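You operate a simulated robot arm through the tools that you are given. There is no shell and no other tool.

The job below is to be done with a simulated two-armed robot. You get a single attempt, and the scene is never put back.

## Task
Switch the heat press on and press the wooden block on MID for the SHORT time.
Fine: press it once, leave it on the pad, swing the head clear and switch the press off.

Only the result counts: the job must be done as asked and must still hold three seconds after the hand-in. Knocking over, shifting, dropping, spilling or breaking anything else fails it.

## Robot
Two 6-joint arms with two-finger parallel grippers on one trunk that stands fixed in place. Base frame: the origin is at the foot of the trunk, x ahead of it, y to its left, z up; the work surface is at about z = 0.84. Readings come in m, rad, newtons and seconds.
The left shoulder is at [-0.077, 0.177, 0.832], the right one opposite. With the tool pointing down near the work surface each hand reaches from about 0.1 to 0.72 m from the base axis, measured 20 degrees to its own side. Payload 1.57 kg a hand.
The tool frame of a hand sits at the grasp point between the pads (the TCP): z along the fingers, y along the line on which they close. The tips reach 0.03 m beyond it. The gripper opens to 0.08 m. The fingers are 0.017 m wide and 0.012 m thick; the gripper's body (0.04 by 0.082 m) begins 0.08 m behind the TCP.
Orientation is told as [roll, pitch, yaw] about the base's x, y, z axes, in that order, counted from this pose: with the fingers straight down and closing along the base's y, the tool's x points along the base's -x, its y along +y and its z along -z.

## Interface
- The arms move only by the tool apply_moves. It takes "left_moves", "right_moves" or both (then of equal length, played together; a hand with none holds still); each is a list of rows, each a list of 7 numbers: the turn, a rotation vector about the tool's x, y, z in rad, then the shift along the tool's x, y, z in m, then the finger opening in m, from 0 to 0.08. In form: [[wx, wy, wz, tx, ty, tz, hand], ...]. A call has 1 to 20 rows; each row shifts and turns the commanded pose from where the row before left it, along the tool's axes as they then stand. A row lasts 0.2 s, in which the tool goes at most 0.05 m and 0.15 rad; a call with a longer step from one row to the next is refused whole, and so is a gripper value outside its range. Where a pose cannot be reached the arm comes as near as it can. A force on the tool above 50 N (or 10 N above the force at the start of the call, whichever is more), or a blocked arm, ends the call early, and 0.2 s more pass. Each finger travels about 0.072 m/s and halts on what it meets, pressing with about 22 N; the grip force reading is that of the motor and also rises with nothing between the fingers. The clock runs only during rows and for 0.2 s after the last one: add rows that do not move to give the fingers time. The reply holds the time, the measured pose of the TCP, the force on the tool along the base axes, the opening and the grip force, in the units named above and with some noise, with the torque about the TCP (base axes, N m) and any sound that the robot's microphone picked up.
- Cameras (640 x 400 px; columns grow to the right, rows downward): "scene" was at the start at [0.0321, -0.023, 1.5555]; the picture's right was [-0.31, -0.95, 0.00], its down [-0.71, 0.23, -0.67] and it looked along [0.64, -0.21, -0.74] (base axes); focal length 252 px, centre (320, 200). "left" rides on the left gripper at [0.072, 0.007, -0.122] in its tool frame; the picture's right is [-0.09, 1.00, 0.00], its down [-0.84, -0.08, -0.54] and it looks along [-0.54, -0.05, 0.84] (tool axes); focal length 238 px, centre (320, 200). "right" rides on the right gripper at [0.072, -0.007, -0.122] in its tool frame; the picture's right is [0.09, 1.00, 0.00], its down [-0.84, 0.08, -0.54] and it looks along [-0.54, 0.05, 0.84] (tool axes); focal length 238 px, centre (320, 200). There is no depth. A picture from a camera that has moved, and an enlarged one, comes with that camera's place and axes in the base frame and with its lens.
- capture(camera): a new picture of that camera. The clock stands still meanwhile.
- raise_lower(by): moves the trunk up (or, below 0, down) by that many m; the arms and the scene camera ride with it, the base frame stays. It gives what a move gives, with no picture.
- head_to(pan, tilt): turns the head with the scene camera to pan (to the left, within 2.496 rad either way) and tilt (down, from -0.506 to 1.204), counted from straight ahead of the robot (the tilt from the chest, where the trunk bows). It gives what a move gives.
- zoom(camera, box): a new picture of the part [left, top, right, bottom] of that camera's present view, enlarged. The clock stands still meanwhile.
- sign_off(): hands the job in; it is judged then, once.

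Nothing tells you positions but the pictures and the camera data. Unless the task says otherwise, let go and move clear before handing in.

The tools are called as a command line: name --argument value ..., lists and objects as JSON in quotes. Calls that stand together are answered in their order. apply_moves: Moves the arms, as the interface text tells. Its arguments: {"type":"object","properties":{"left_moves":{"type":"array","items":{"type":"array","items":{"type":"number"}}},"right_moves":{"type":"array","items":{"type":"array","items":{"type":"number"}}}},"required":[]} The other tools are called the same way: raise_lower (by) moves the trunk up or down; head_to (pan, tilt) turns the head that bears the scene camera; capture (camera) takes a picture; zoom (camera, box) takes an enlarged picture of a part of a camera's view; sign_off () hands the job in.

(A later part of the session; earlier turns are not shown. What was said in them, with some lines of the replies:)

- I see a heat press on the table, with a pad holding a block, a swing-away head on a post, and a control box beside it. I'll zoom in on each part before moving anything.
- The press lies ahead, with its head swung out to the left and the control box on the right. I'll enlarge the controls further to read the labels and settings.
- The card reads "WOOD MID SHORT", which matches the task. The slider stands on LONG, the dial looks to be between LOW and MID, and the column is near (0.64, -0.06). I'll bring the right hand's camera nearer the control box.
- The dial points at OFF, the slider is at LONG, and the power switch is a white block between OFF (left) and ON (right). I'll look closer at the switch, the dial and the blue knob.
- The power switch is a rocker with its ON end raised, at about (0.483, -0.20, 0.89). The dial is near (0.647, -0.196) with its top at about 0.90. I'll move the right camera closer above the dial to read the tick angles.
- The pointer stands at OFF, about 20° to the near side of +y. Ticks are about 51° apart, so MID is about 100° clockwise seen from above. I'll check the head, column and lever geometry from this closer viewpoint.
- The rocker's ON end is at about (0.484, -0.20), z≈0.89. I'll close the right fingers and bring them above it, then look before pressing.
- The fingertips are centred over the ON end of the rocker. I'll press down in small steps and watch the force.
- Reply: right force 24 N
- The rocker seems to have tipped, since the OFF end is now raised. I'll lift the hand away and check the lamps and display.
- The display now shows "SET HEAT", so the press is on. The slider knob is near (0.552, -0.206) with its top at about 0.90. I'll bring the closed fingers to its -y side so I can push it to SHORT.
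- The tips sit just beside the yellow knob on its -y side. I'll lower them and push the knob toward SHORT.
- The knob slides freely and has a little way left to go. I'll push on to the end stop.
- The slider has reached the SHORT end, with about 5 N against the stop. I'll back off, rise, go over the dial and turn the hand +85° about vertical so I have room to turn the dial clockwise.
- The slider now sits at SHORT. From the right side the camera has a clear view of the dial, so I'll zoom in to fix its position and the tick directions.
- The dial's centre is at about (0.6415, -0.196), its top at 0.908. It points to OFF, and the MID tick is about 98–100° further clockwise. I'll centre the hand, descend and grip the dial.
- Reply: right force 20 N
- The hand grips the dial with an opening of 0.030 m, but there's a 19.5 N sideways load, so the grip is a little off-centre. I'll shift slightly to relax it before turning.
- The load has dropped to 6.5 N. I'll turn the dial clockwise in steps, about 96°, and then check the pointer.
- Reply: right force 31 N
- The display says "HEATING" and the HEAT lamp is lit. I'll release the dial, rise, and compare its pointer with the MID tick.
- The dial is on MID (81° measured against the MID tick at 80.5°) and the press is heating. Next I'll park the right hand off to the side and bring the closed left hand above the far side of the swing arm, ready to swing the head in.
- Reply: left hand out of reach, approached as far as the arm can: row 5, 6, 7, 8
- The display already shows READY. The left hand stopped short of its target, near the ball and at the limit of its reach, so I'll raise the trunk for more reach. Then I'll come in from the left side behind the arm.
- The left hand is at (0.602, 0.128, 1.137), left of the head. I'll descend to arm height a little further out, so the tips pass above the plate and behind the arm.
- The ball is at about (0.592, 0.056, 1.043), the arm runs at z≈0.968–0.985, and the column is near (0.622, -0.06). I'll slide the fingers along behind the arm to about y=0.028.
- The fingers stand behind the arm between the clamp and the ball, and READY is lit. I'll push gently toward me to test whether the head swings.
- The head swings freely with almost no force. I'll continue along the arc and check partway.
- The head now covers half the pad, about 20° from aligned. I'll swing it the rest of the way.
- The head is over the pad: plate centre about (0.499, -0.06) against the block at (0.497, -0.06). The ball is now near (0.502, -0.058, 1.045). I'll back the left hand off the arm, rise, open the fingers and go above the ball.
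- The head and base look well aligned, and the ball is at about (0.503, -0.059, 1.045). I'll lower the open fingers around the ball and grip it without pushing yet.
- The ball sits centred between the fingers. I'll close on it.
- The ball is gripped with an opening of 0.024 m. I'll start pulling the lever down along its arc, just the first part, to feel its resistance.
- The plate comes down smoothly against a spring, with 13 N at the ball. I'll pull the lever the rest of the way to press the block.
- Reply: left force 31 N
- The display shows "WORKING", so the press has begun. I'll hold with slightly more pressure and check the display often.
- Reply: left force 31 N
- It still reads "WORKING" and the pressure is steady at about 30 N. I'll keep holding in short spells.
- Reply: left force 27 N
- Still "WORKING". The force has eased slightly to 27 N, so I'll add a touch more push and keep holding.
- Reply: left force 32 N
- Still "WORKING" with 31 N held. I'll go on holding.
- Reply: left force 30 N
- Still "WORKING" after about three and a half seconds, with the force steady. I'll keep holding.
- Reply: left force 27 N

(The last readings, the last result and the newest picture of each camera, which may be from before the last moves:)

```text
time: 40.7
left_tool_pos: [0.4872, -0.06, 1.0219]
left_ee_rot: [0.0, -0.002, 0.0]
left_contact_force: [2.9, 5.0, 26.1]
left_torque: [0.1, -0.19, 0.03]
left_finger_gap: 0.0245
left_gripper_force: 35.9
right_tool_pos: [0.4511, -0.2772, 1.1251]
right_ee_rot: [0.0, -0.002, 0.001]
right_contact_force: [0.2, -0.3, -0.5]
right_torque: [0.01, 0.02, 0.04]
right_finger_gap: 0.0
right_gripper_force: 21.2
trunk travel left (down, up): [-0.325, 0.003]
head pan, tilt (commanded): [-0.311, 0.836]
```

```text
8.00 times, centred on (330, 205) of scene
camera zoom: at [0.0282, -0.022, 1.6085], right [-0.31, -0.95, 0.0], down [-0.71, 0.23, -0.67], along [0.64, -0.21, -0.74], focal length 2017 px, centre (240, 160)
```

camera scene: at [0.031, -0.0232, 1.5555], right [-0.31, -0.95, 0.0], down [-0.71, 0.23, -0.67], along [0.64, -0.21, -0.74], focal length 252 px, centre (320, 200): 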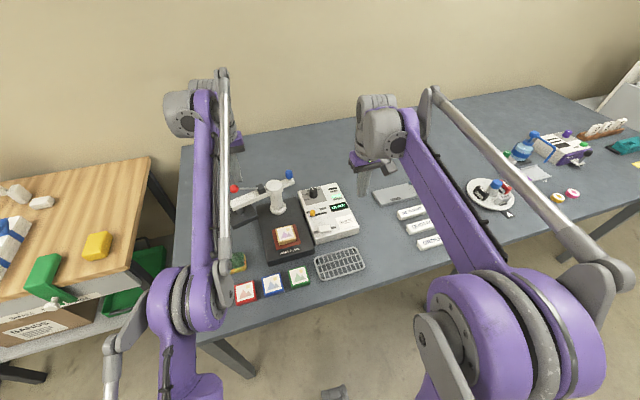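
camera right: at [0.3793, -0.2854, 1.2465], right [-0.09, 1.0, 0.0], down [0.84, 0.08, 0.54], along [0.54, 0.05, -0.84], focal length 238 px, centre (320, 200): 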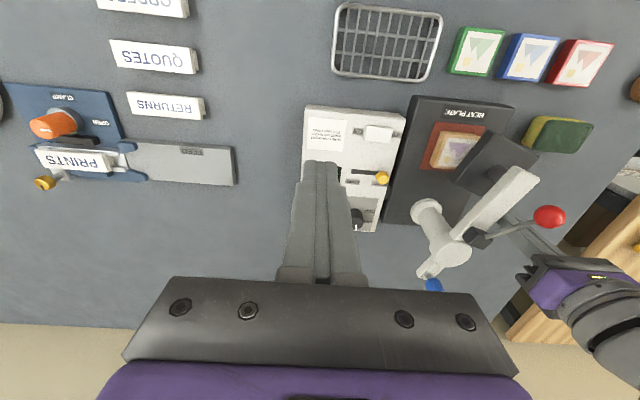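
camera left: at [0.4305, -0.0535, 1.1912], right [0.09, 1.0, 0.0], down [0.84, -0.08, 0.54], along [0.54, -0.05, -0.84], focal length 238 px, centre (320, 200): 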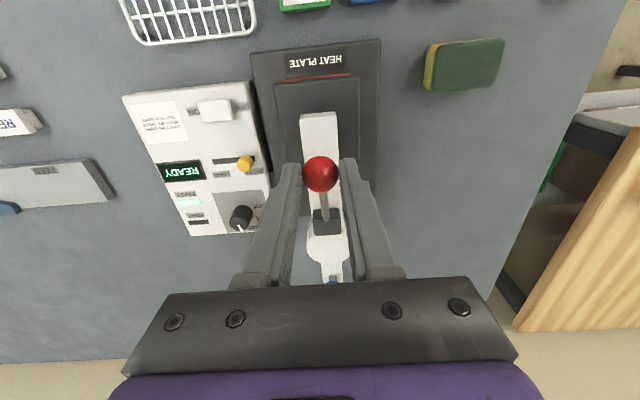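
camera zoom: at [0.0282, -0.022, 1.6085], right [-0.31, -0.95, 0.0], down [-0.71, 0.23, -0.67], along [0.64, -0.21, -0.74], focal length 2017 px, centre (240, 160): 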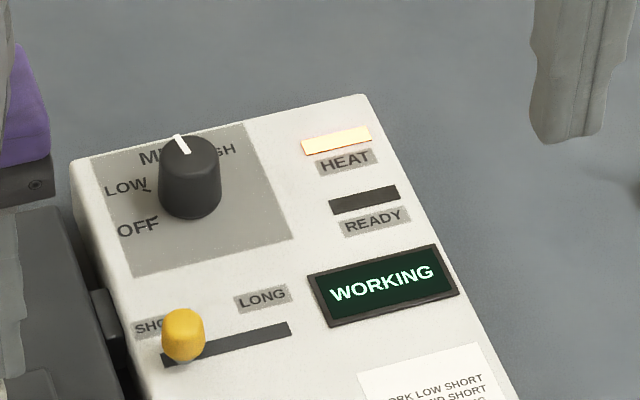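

Still "WORKING". The force has eased to 26 N, so I'll nudge it back up and keep holding.

apply_moves --left_moves '[[0, 0, 0, 0, 0, 0.0006, 0.015], [0, 0, 0, 0, 0, 0, 0.015], [0, 0, 0, 0, 0, 0, 0.015]]'

zoom --camera "scene" --box '[300, 180, 360, 230]'

```text
time: 41.5
left_tool_pos: [0.4873, -0.0603, 1.0214]
left_ee_rot: [-0.001, -0.001, -0.001]
left_contact_force: [4.1, 4.2, 30.1]
left_torque: [0.12, -0.37, 0.04]
left_finger_gap: 0.0244
left_gripper_force: 36.1
right_tool_pos: [0.4515, -0.276, 1.1256]
right_ee_rot: [0.0, -0.002, 0.0]
right_contact_force: [-0.4, 0.1, 0.3]
right_torque: [-0.01, -0.01, 0.04]
right_finger_gap: 0.0
right_gripper_force: 21.7
trunk travel left (down, up): [-0.325, 0.003]
head pan, tilt (commanded): [-0.311, 0.836]
```

```text
8.00 times, centred on (330, 205) of scene
camera zoom: at [0.0278, -0.0218, 1.6086], right [-0.31, -0.95, 0.0], down [-0.71, 0.23, -0.67], along [0.64, -0.21, -0.74], focal length 2017 px, centre (240, 160)
```

zoom: 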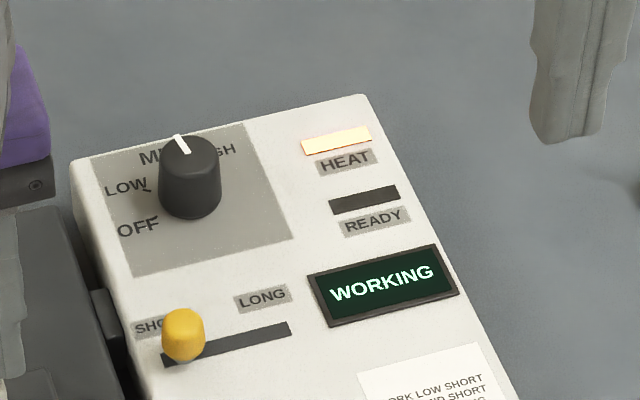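

It is still "WORKING" at about 5 s, with 30 N on the ball. I'll keep holding.

apply_moves --left_moves '[[0, 0, 0, 0, 0, 0, 0.015], [0, 0, 0, 0, 0, 0.0003, 0.015], [0, 0, 0, 0, 0, 0, 0.015]]'

zoom --camera "scene" --box '[300, 180, 360, 230]'

```text
time: 42.3
left_tool_pos: [0.4886, -0.0597, 1.0216]
left_ee_rot: [-0.002, -0.003, 0.0]
left_contact_force: [5.4, 6.0, 29.1]
left_torque: [0.09, -0.31, 0.02]
left_finger_gap: 0.0245
left_gripper_force: 36.8
right_tool_pos: [0.451, -0.2767, 1.1262]
right_ee_rot: [0.001, -0.004, 0.0]
right_contact_force: [-0.5, 0.3, -0.5]
right_torque: [0.0, 0.02, 0.02]
right_finger_gap: 0.0003
right_gripper_force: 21.8
trunk travel left (down, up): [-0.325, 0.003]
head pan, tilt (commanded): [-0.311, 0.836]
```

```text
8.00 times, centred on (330, 205) of scene
camera zoom: at [0.0281, -0.0218, 1.6085], right [-0.31, -0.95, 0.0], down [-0.71, 0.23, -0.67], along [0.64, -0.21, -0.74], focal length 2017 px, centre (240, 160)
```

zoom: 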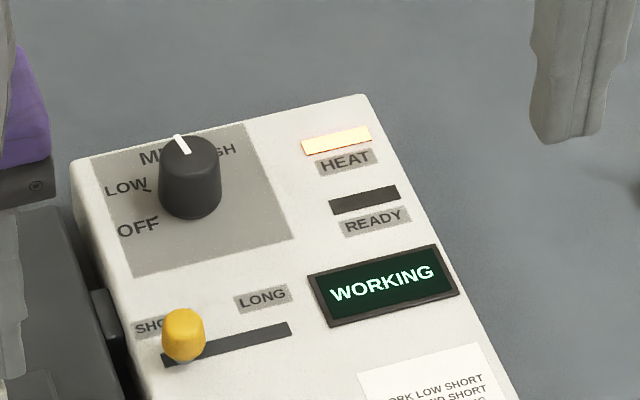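

The display still says "WORKING" and the pressure is steady at 29 N. I'll continue the hold.

apply_moves --left_moves '[[0, 0, 0, 0, 0, 0.0002, 0.015], [0, 0, 0, 0, 0, 0, 0.015], [0, 0, 0, 0, 0, 0.0002, 0.015]]'

zoom --camera "scene" --box '[240, 160, 360, 250]'

```text
time: 43.1
left_tool_pos: [0.4879, -0.0601, 1.0197]
left_ee_rot: [-0.003, -0.001, 0.001]
left_contact_force: [7.6, 4.4, 29.7]
left_torque: [0.06, -0.37, 0.01]
left_finger_gap: 0.0247
left_gripper_force: 36.2
right_tool_pos: [0.4521, -0.2768, 1.1258]
right_ee_rot: [0.001, -0.003, 0.0]
right_contact_force: [0.2, -0.3, 0.7]
right_torque: [0.02, 0.0, -0.04]
right_finger_gap: 0.0
right_gripper_force: 21.5
trunk travel left (down, up): [-0.325, 0.003]
head pan, tilt (commanded): [-0.311, 0.836]
```

```text
4.44 times, centred on (300, 205) of scene
camera zoom: at [0.0286, -0.0221, 1.6085], right [-0.31, -0.95, 0.0], down [-0.71, 0.23, -0.67], along [0.64, -0.21, -0.74], focal length 1121 px, centre (409, 178)
```

zoom: 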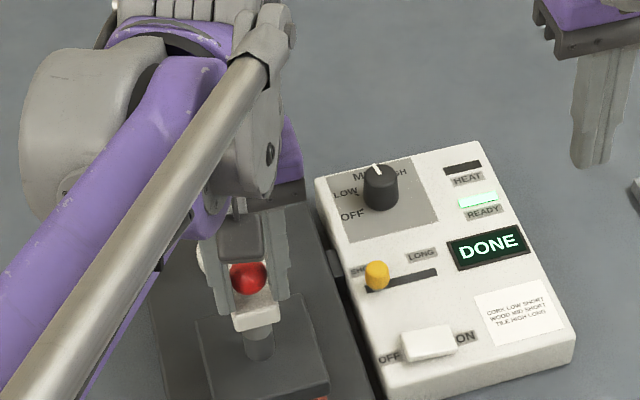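

The display shows "DONE". I'll raise the lever back along its arc, then release the ball and lift away.

apply_moves --left_moves '[[0, 0, 0, -0.001, 0, -0.0094, 0.015], [0, 0, 0, -0.002, 0, -0.0092, 0.015], [0, 0, 0, -0.0029, 0, -0.009, 0.015], [0, 0, 0, -0.0038, 0, -0.0086, 0.015], [0, 0, 0, -0.0047, 0, -0.0081, 0.015], [0, 0, 0, 0, 0, 0, 0.04], [0, 0, 0, 0, 0, 0, 0.06], [0, 0, 0, 0, 0, -0.03, 0.06], [0, 0, 0, 0, 0, -0.03, 0.06]]'

capture --camera "left"

zoom --camera "scene" --box '[240, 160, 360, 250]'

zoom --camera "right" --box '[370, 80, 580, 300]'

```text
time: 45.1
left_tool_pos: [0.5053, -0.0602, 1.1246]
left_ee_rot: [0.0, -0.001, 0.001]
left_contact_force: [0.7, -0.2, -0.1]
left_torque: [0.0, -0.02, 0.04]
left_finger_gap: 0.06
left_gripper_force: 0.0
right_tool_pos: [0.4528, -0.2785, 1.1249]
right_ee_rot: [0.0, -0.001, 0.0]
right_contact_force: [0.0, 0.6, 0.1]
right_torque: [0.01, 0.0, -0.01]
right_finger_gap: 0.0
right_gripper_force: 21.5
trunk travel left (down, up): [-0.325, 0.003]
head pan, tilt (commanded): [-0.311, 0.836]
```

```text
taken
camera left: at [0.4323, -0.054, 1.2482], right [0.09, 1.0, 0.0], down [0.84, -0.08, 0.54], along [0.54, -0.05, -0.84], focal length 238 px, centre (320, 200)
```

left: 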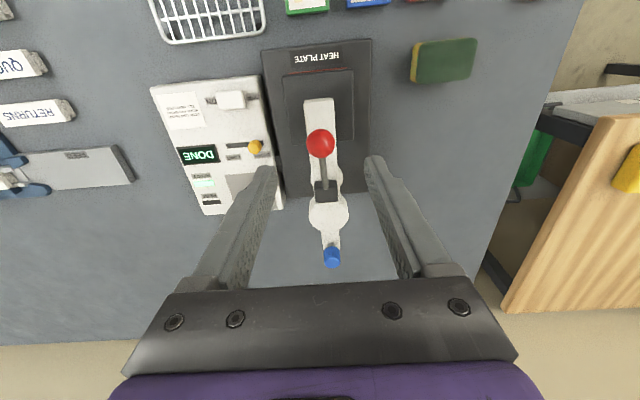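

```text
4.44 times, centred on (300, 205) of scene
camera zoom: at [0.0297, -0.0229, 1.6085], right [-0.31, -0.95, 0.0], down [-0.71, 0.23, -0.67], along [0.64, -0.21, -0.74], focal length 1121 px, centre (409, 178)
```

zoom: 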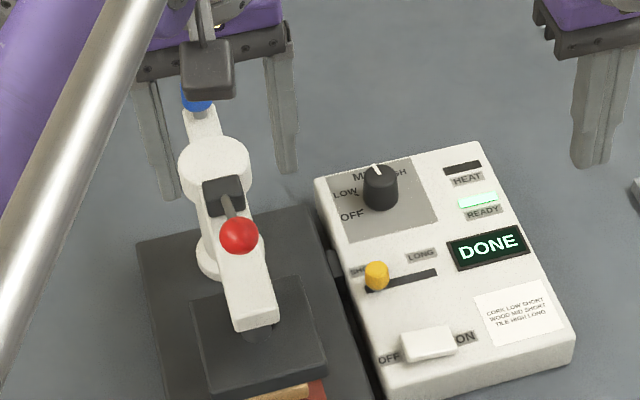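

```text
1.82 times, centred on (475, 190) of right
camera zoom: at [0.3795, -0.2851, 1.2466], right [-0.09, 1.0, 0.0], down [0.84, 0.08, 0.54], along [0.54, 0.05, -0.84], focal length 433 px, centre (38, 218)
```

zoom: 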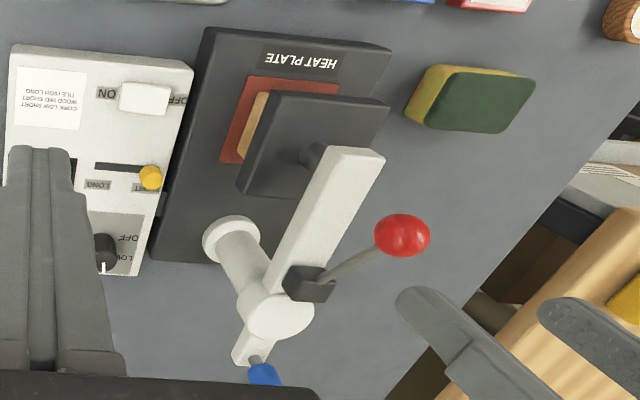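

The lever is back up and the head is raised, with the display on "DONE". I'll take the left hand, fingers closed, down on the -y side of the arm, ready to swing the head clear.

apply_moves --left_moves '[[0, 0, 0, -0.0185, -0.025, 0, 0.03], [0, 0, 0, -0.0185, -0.025, 0, 0], [0, 0, 0, 0, 0, 0.045, 0], [0, 0, 0, 0, 0, 0.045, 0], [0, 0, 0, 0, 0, 0.0435, 0], [0, 0, 0, 0, 0, 0, 0]]'

capture --camera "left"

zoom --camera "scene" --box '[240, 160, 360, 250]'

```text
time: 46.5
left_tool_pos: [0.5393, -0.1101, 0.9908]
left_ee_rot: [0.001, -0.001, -0.002]
left_contact_force: [0.0, -0.6, 1.4]
left_torque: [0.01, 0.0, 0.03]
left_finger_gap: 0.0
left_gripper_force: 21.1
right_tool_pos: [0.453, -0.2776, 1.1259]
right_ee_rot: [0.0, -0.002, -0.001]
right_contact_force: [-1.1, 0.5, -0.1]
right_torque: [0.02, 0.01, -0.01]
right_finger_gap: 0.0
right_gripper_force: 21.1
trunk travel left (down, up): [-0.325, 0.003]
head pan, tilt (commanded): [-0.311, 0.836]
```

```text
taken
camera left: at [0.4671, -0.1036, 1.1147], right [0.09, 1.0, 0.0], down [0.84, -0.08, 0.54], along [0.54, -0.05, -0.84], focal length 238 px, centre (320, 200)
```

left: 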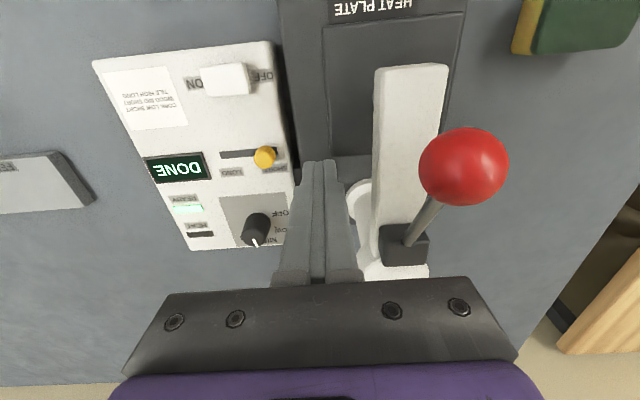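

```text
4.44 times, centred on (300, 205) of scene
camera zoom: at [0.0295, -0.023, 1.6085], right [-0.31, -0.95, 0.0], down [-0.71, 0.23, -0.67], along [0.64, -0.21, -0.74], focal length 1121 px, centre (409, 178)
```

zoom: 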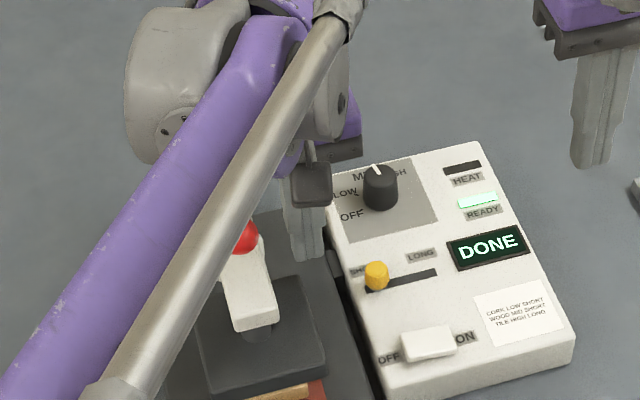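

The left fingers are beside the arm. I'll check from the right camera that the left forearm clears the ball before pushing.

capture --camera "right"

zoom --camera "right" --box '[370, 80, 640, 330]'

```text
taken
camera right: at [0.3793, -0.2853, 1.2465], right [-0.09, 1.0, 0.0], down [0.84, 0.08, 0.54], along [0.54, 0.05, -0.84], focal length 238 px, centre (320, 200)
```

right: 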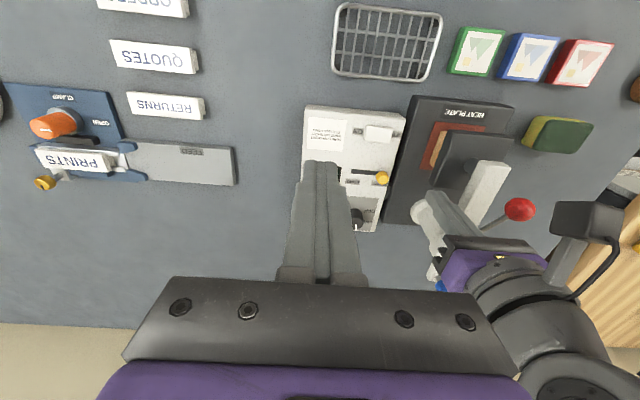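

```text
1.60 times, centred on (505, 205) of right
camera zoom: at [0.3793, -0.2853, 1.2465], right [-0.09, 1.0, 0.0], down [0.84, 0.08, 0.54], along [0.54, 0.05, -0.84], focal length 381 px, centre (24, 192)
```

zoom: 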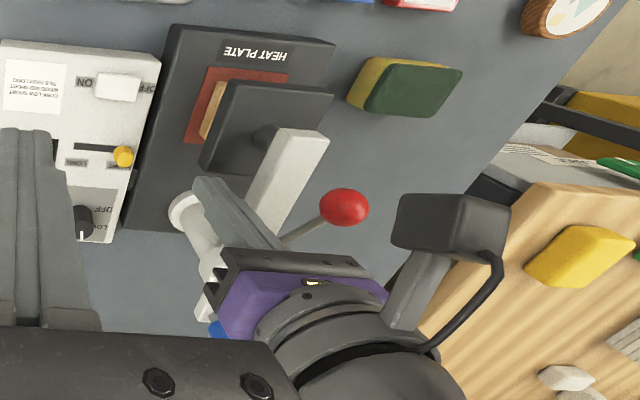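

Everything clears the ball. I'll swing the head back out toward the left along the reverse arc, checking partway.

apply_moves --left_moves '[[0, 0, 0, -0.0008, 0.0113, 0, 0], [0, 0, 0, -0.0008, 0.0113, 0, 0], [0, 0, 0, 0.0012, 0.0075, 0, 0], [0, 0, 0, 0.0012, 0.0075, 0, 0], [0, 0, 0, 0.0006, 0.007, 0, 0], [0, 0, 0, 0.0006, 0.007, 0, 0], [0, 0, 0, -0.0015, 0.0107, 0, 0], [0, 0, 0, -0.0015, 0.0107, 0, 0]]'

capture --camera "left"

zoom --camera "right" --box '[370, 80, 640, 330]'

```text
time: 48.3
left_tool_pos: [0.542, -0.0386, 0.9905]
left_ee_rot: [-0.001, 0.0, 0.0]
left_contact_force: [0.6, 1.0, 0.1]
left_torque: [0.03, 0.03, 0.02]
left_finger_gap: 0.0
left_gripper_force: 20.6
right_tool_pos: [0.4516, -0.2776, 1.1262]
right_ee_rot: [0.001, -0.001, 0.0]
right_contact_force: [0.0, -0.2, -0.2]
right_torque: [-0.02, 0.0, 0.04]
right_finger_gap: 0.0
right_gripper_force: 21.4
trunk travel left (down, up): [-0.325, 0.003]
head pan, tilt (commanded): [-0.311, 0.836]
```

```text
taken
camera left: at [0.469, -0.0308, 1.1146], right [0.09, 1.0, 0.0], down [0.84, -0.08, 0.54], along [0.54, -0.05, -0.84], focal length 238 px, centre (320, 200)
```

left: 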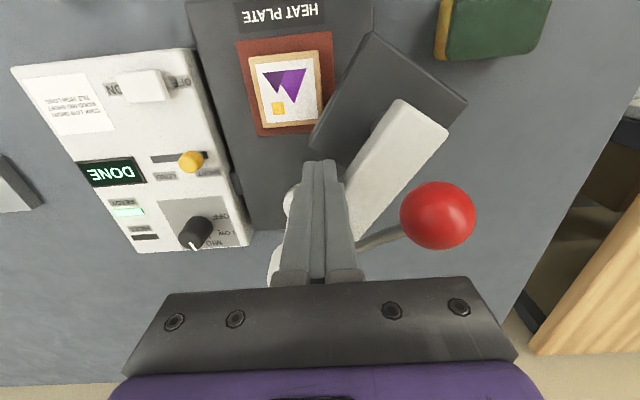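

```text
1.60 times, centred on (505, 205) of right
camera zoom: at [0.3796, -0.285, 1.2465], right [-0.09, 1.0, 0.0], down [0.84, 0.08, 0.54], along [0.54, 0.05, -0.84], focal length 381 px, centre (24, 192)
```

zoom: 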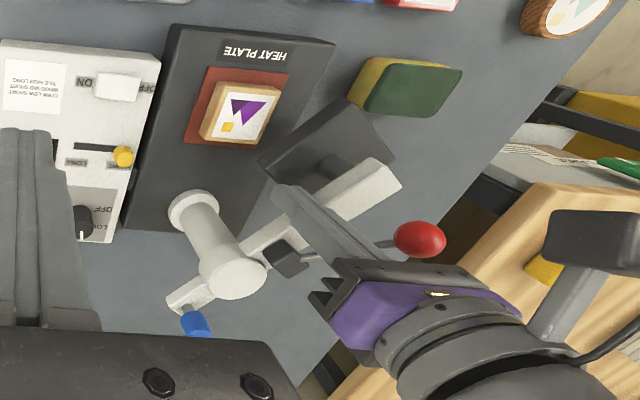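

The block is still on the pad and its print has turned a rich purple. I'll keep swinging the head out to about its starting position.

apply_moves --left_moves '[[0, 0, 0, -0.0045, 0.0104, 0, 0], [0, 0, 0, -0.0045, 0.0104, 0, 0], [0, 0, 0, -0.0075, 0.009, 0, 0], [0, 0, 0, -0.0075, 0.009, 0, 0], [0, 0, 0, -0.0071, 0.0051, 0, 0], [0, 0, 0, -0.0071, 0.0051, 0, 0]]'

capture --camera "left"

zoom --camera "right" --box '[370, 80, 640, 330]'

```text
time: 49.7
left_tool_pos: [0.5788, 0.0115, 0.9904]
left_ee_rot: [-0.001, -0.001, -0.001]
left_contact_force: [-3.8, -1.3, -1.3]
left_torque: [-0.04, 0.03, 0.04]
left_finger_gap: 0.0001
left_gripper_force: 21.5
right_tool_pos: [0.4513, -0.2774, 1.1246]
right_ee_rot: [-0.001, 0.0, -0.002]
right_contact_force: [-0.5, 0.3, 0.0]
right_torque: [0.02, 0.0, 0.03]
right_finger_gap: 0.0001
right_gripper_force: 21.0
trunk travel left (down, up): [-0.325, 0.003]
head pan, tilt (commanded): [-0.311, 0.836]
```

```text
taken
camera left: at [0.5066, 0.0176, 1.1149], right [0.09, 1.0, 0.0], down [0.84, -0.08, 0.54], along [0.54, -0.05, -0.84], focal length 238 px, centre (320, 200)
```

left: 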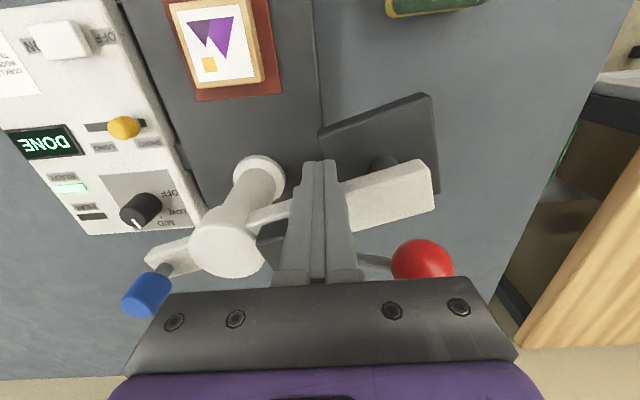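

```text
1.60 times, centred on (505, 205) of right
camera zoom: at [0.3788, -0.2854, 1.2465], right [-0.09, 1.0, 0.0], down [0.84, 0.08, 0.54], along [0.54, 0.05, -0.84], focal length 381 px, centre (24, 192)
```

zoom: 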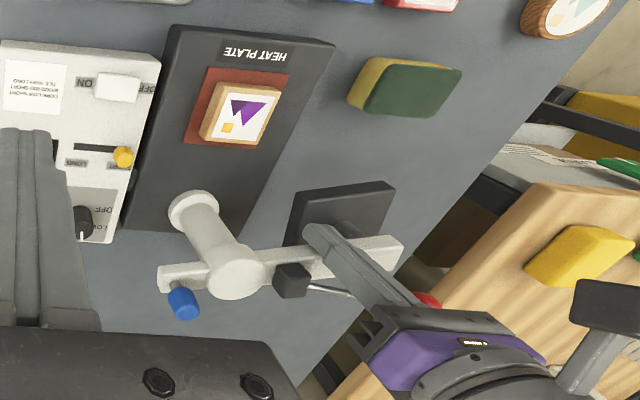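

The head is back out to the side at about its original angle, and the pad and block are clear. I'll withdraw the left hand and bring the right hand above the OFF end of the rocker.

apply_moves --left_moves '[[0, 0, 0, 0.015, 0, 0, 0], [0, 0, 0, 0, 0, -0.045, 0], [0, 0, 0, 0, 0, -0.045, 0], [0, 0, 0, 0, 0, -0.045, 0], [0, 0, 0, 0.04, 0.02, -0.015, 0], [0, 0, 0, 0.04, 0.02, -0.015, 0], [0, 0, 0, 0.04, 0.02, -0.015, 0], [0, 0, 0, 0, 0, 0, 0]]' --right_moves '[[0, 0, 0, 0, 0, 0, 0], [0, 0, 0, -0.011, 0.036, 0.01, 0], [0, 0, 0, -0.011, 0.036, 0.01, 0], [0, 0, 0, -0.011, 0.036, 0.01, 0], [0, 0, 0, 0, 0, 0.048, 0], [0, 0, 0, 0, 0, 0.048, 0], [0, 0, 0, 0, 0, 0.048, 0], [0, 0, 0, 0, 0, 0, 0]]'

capture --camera "right"

zoom --camera "scene" --box '[220, 150, 370, 250]'

```text
time: 51.5
left_tool_pos: [0.444, 0.0727, 1.1709]
left_ee_rot: [0.0, 0.0, -0.001]
left_contact_force: [0.7, -0.3, 0.4]
left_torque: [0.03, -0.01, 0.0]
left_finger_gap: 0.0
left_gripper_force: 20.7
right_tool_pos: [0.4885, -0.1669, 0.9514]
right_ee_rot: [0.0, -0.002, -0.001]
right_contact_force: [0.7, 0.7, -0.8]
right_torque: [-0.02, 0.01, 0.0]
right_finger_gap: 0.0001
right_gripper_force: 21.1
trunk travel left (down, up): [-0.325, 0.003]
head pan, tilt (commanded): [-0.311, 0.836]
```

```text
taken
camera right: at [0.414, -0.1756, 1.0726], right [-0.09, 1.0, 0.0], down [0.84, 0.08, 0.54], along [0.54, 0.05, -0.84], focal length 238 px, centre (320, 200)
```

right: 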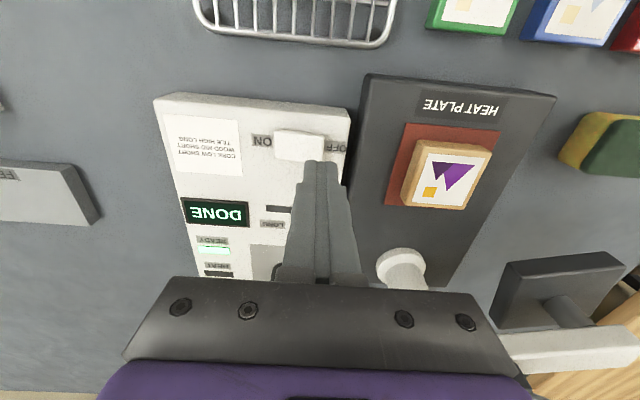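

```text
4.00 times, centred on (295, 200) of scene
camera zoom: at [0.0304, -0.0235, 1.6085], right [-0.31, -0.95, 0.0], down [-0.71, 0.23, -0.67], along [0.64, -0.2, -0.74], focal length 1009 px, centre (420, 200)
```

zoom: 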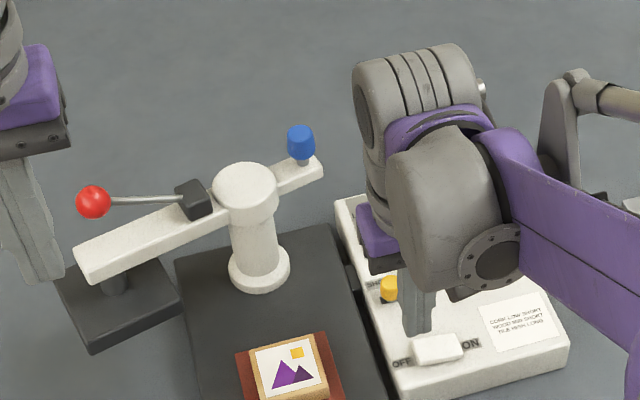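

The fingertips are nearly over the OFF end of the rocker at (0.483, -0.169). I'll centre them and press down as before.

apply_moves --right_moves '[[0, 0, 0, 0.004, -0.001, 0.013, 0], [0, 0, 0, 0, 0, 0.012, 0], [0, 0, 0, 0, 0, 0.003, 0], [0, 0, 0, 0, 0, 0.003, 0], [0, 0, 0, 0, 0, 0.002, 0]]'

zoom --camera "right" --box '[150, 80, 400, 290]'

```text
time: 52.7
left_tool_pos: [0.4419, 0.0731, 1.1734]
left_ee_rot: [-0.002, -0.001, 0.001]
left_contact_force: [0.3, -0.8, 0.5]
left_torque: [-0.02, 0.0, 0.0]
left_finger_gap: 0.0
left_gripper_force: 21.8
right_tool_pos: [0.4816, -0.1682, 0.9184]
right_ee_rot: [0.0, -0.002, 0.001]
right_contact_force: [1.1, 7.0, 24.4]
right_torque: [-0.07, 0.0, -0.01]
right_finger_gap: 0.0
right_gripper_force: 21.3
trunk travel left (down, up): [-0.325, 0.003]
head pan, tilt (commanded): [-0.311, 0.836]
```

```text
1.90 times, centred on (275, 185) of right
camera zoom: at [0.4085, -0.1762, 1.0413], right [-0.09, 1.0, 0.0], down [0.84, 0.08, 0.54], along [0.54, 0.05, -0.84], focal length 454 px, centre (406, 229)
```

zoom: 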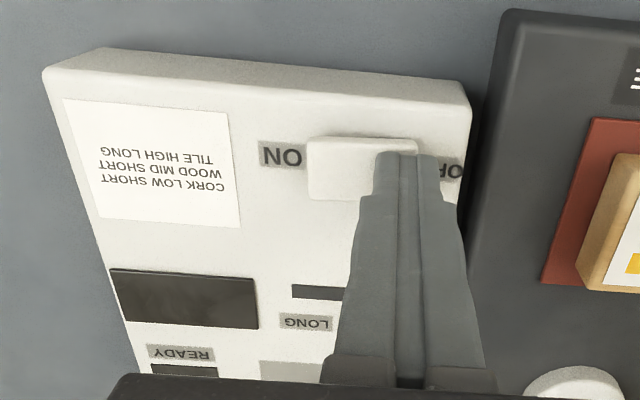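

The display and lamps have gone dark, so the press is off. I'll lift the right hand away and do a final check.

apply_moves --right_moves '[[0, 0, 0, 0, 0, -0.03, 0], [0, 0, 0, 0, 0, -0.045, 0], [0, 0, 0, 0, 0, -0.045, 0], [0, 0, 0, 0.03, -0.03, -0.02, 0], [0, 0, 0, 0.03, -0.03, -0.01, 0.03], [0, 0, 0, 0.03, -0.03, 0, 0.06]]' --left_moves '[[0, 0, 0, 0, 0, 0, 0], [0, 0, 0, 0.03, 0.02, 0, 0], [0, 0, 0, 0.03, 0.02, -0.01, 0], [0, 0, 0, 0.03, 0.02, -0.01, 0], [0, 0, 0, 0, 0, 0, 0.03], [0, 0, 0, 0, 0, 0, 0.06]]'

capture --camera "scene"

zoom --camera "scene" --box '[220, 170, 370, 270]'

capture --camera "right"

capture --camera "left"

```text
time: 54.1
left_tool_pos: [0.3526, 0.1298, 1.1895]
left_ee_rot: [0.0, -0.001, 0.001]
left_contact_force: [0.1, -0.5, 0.4]
left_torque: [-0.01, -0.01, -0.02]
left_finger_gap: 0.0604
left_gripper_force: 0.1
right_tool_pos: [0.391, -0.2628, 1.0668]
right_ee_rot: [-0.001, -0.002, 0.001]
right_contact_force: [0.0, 1.4, 0.0]
right_torque: [-0.04, -0.01, -0.01]
right_finger_gap: 0.06
right_gripper_force: 0.1
trunk travel left (down, up): [-0.325, 0.003]
head pan, tilt (commanded): [-0.311, 0.836]
```

```text
taken
camera scene: at [0.0286, -0.0235, 1.6084], right [-0.31, -0.95, 0.0], down [-0.71, 0.23, -0.67], along [0.64, -0.2, -0.74], focal length 252 px, centre (320, 200)
```

scene: 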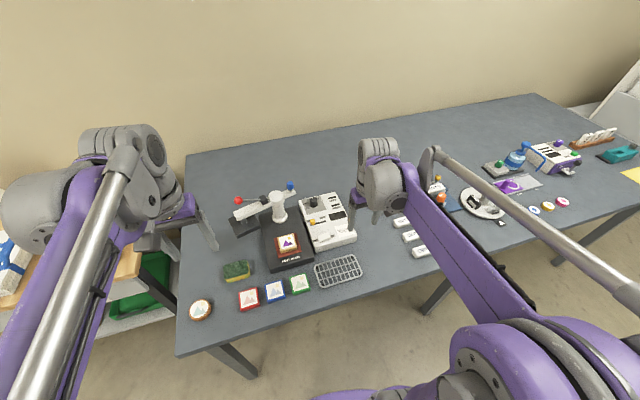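

```text
4.00 times, centred on (295, 220) of scene
camera zoom: at [0.0286, -0.0235, 1.6084], right [-0.31, -0.95, 0.0], down [-0.71, 0.23, -0.67], along [0.64, -0.2, -0.74], focal length 1009 px, centre (420, 120)
```

zoom: 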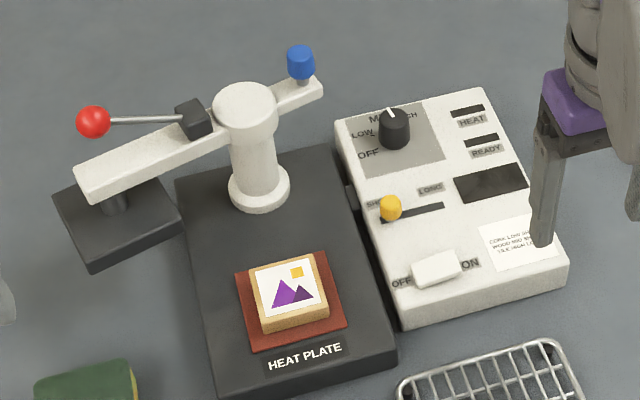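

```text
taken
camera right: at [0.3174, -0.2705, 1.1885], right [-0.09, 1.0, 0.0], down [0.84, 0.08, 0.54], along [0.54, 0.05, -0.84], focal length 238 px, centre (320, 200)
```

right: 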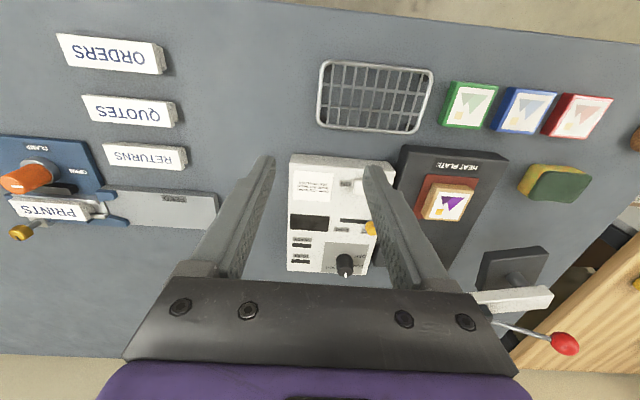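

```text
taken
camera left: at [0.2803, 0.1364, 1.3143], right [0.09, 1.0, 0.0], down [0.84, -0.08, 0.54], along [0.54, -0.05, -0.84], focal length 238 px, centre (320, 200)
```

left: 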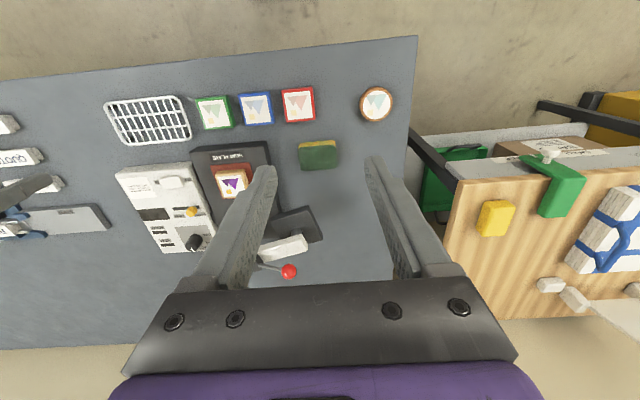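

The press is off with display and lamps dark, the head is swung clear, and the block is on its pad with a full print. Both hands are clear and the other items look undisturbed, so I'm handing in.

sign_off

```text
The job is handed in.
```

The wooden block was pressed once on MID for the SHORT time, and I've handed the job in. I switched the press on and waited for READY. Then I swung the head over the pad and held the lever down until the display read DONE.

In the final pictures:
- **Block:** it is still on the pad, and its print has come out a full purple.
- **Head:** it is swung clear to the left, at about the angle it started from.
- **Press:** it is switched off, with the display and lamps dark. The dial is still on MID and the slider on SHORT.
- **Surroundings:** both hands are open and clear, and nothing else on the table looks moved.
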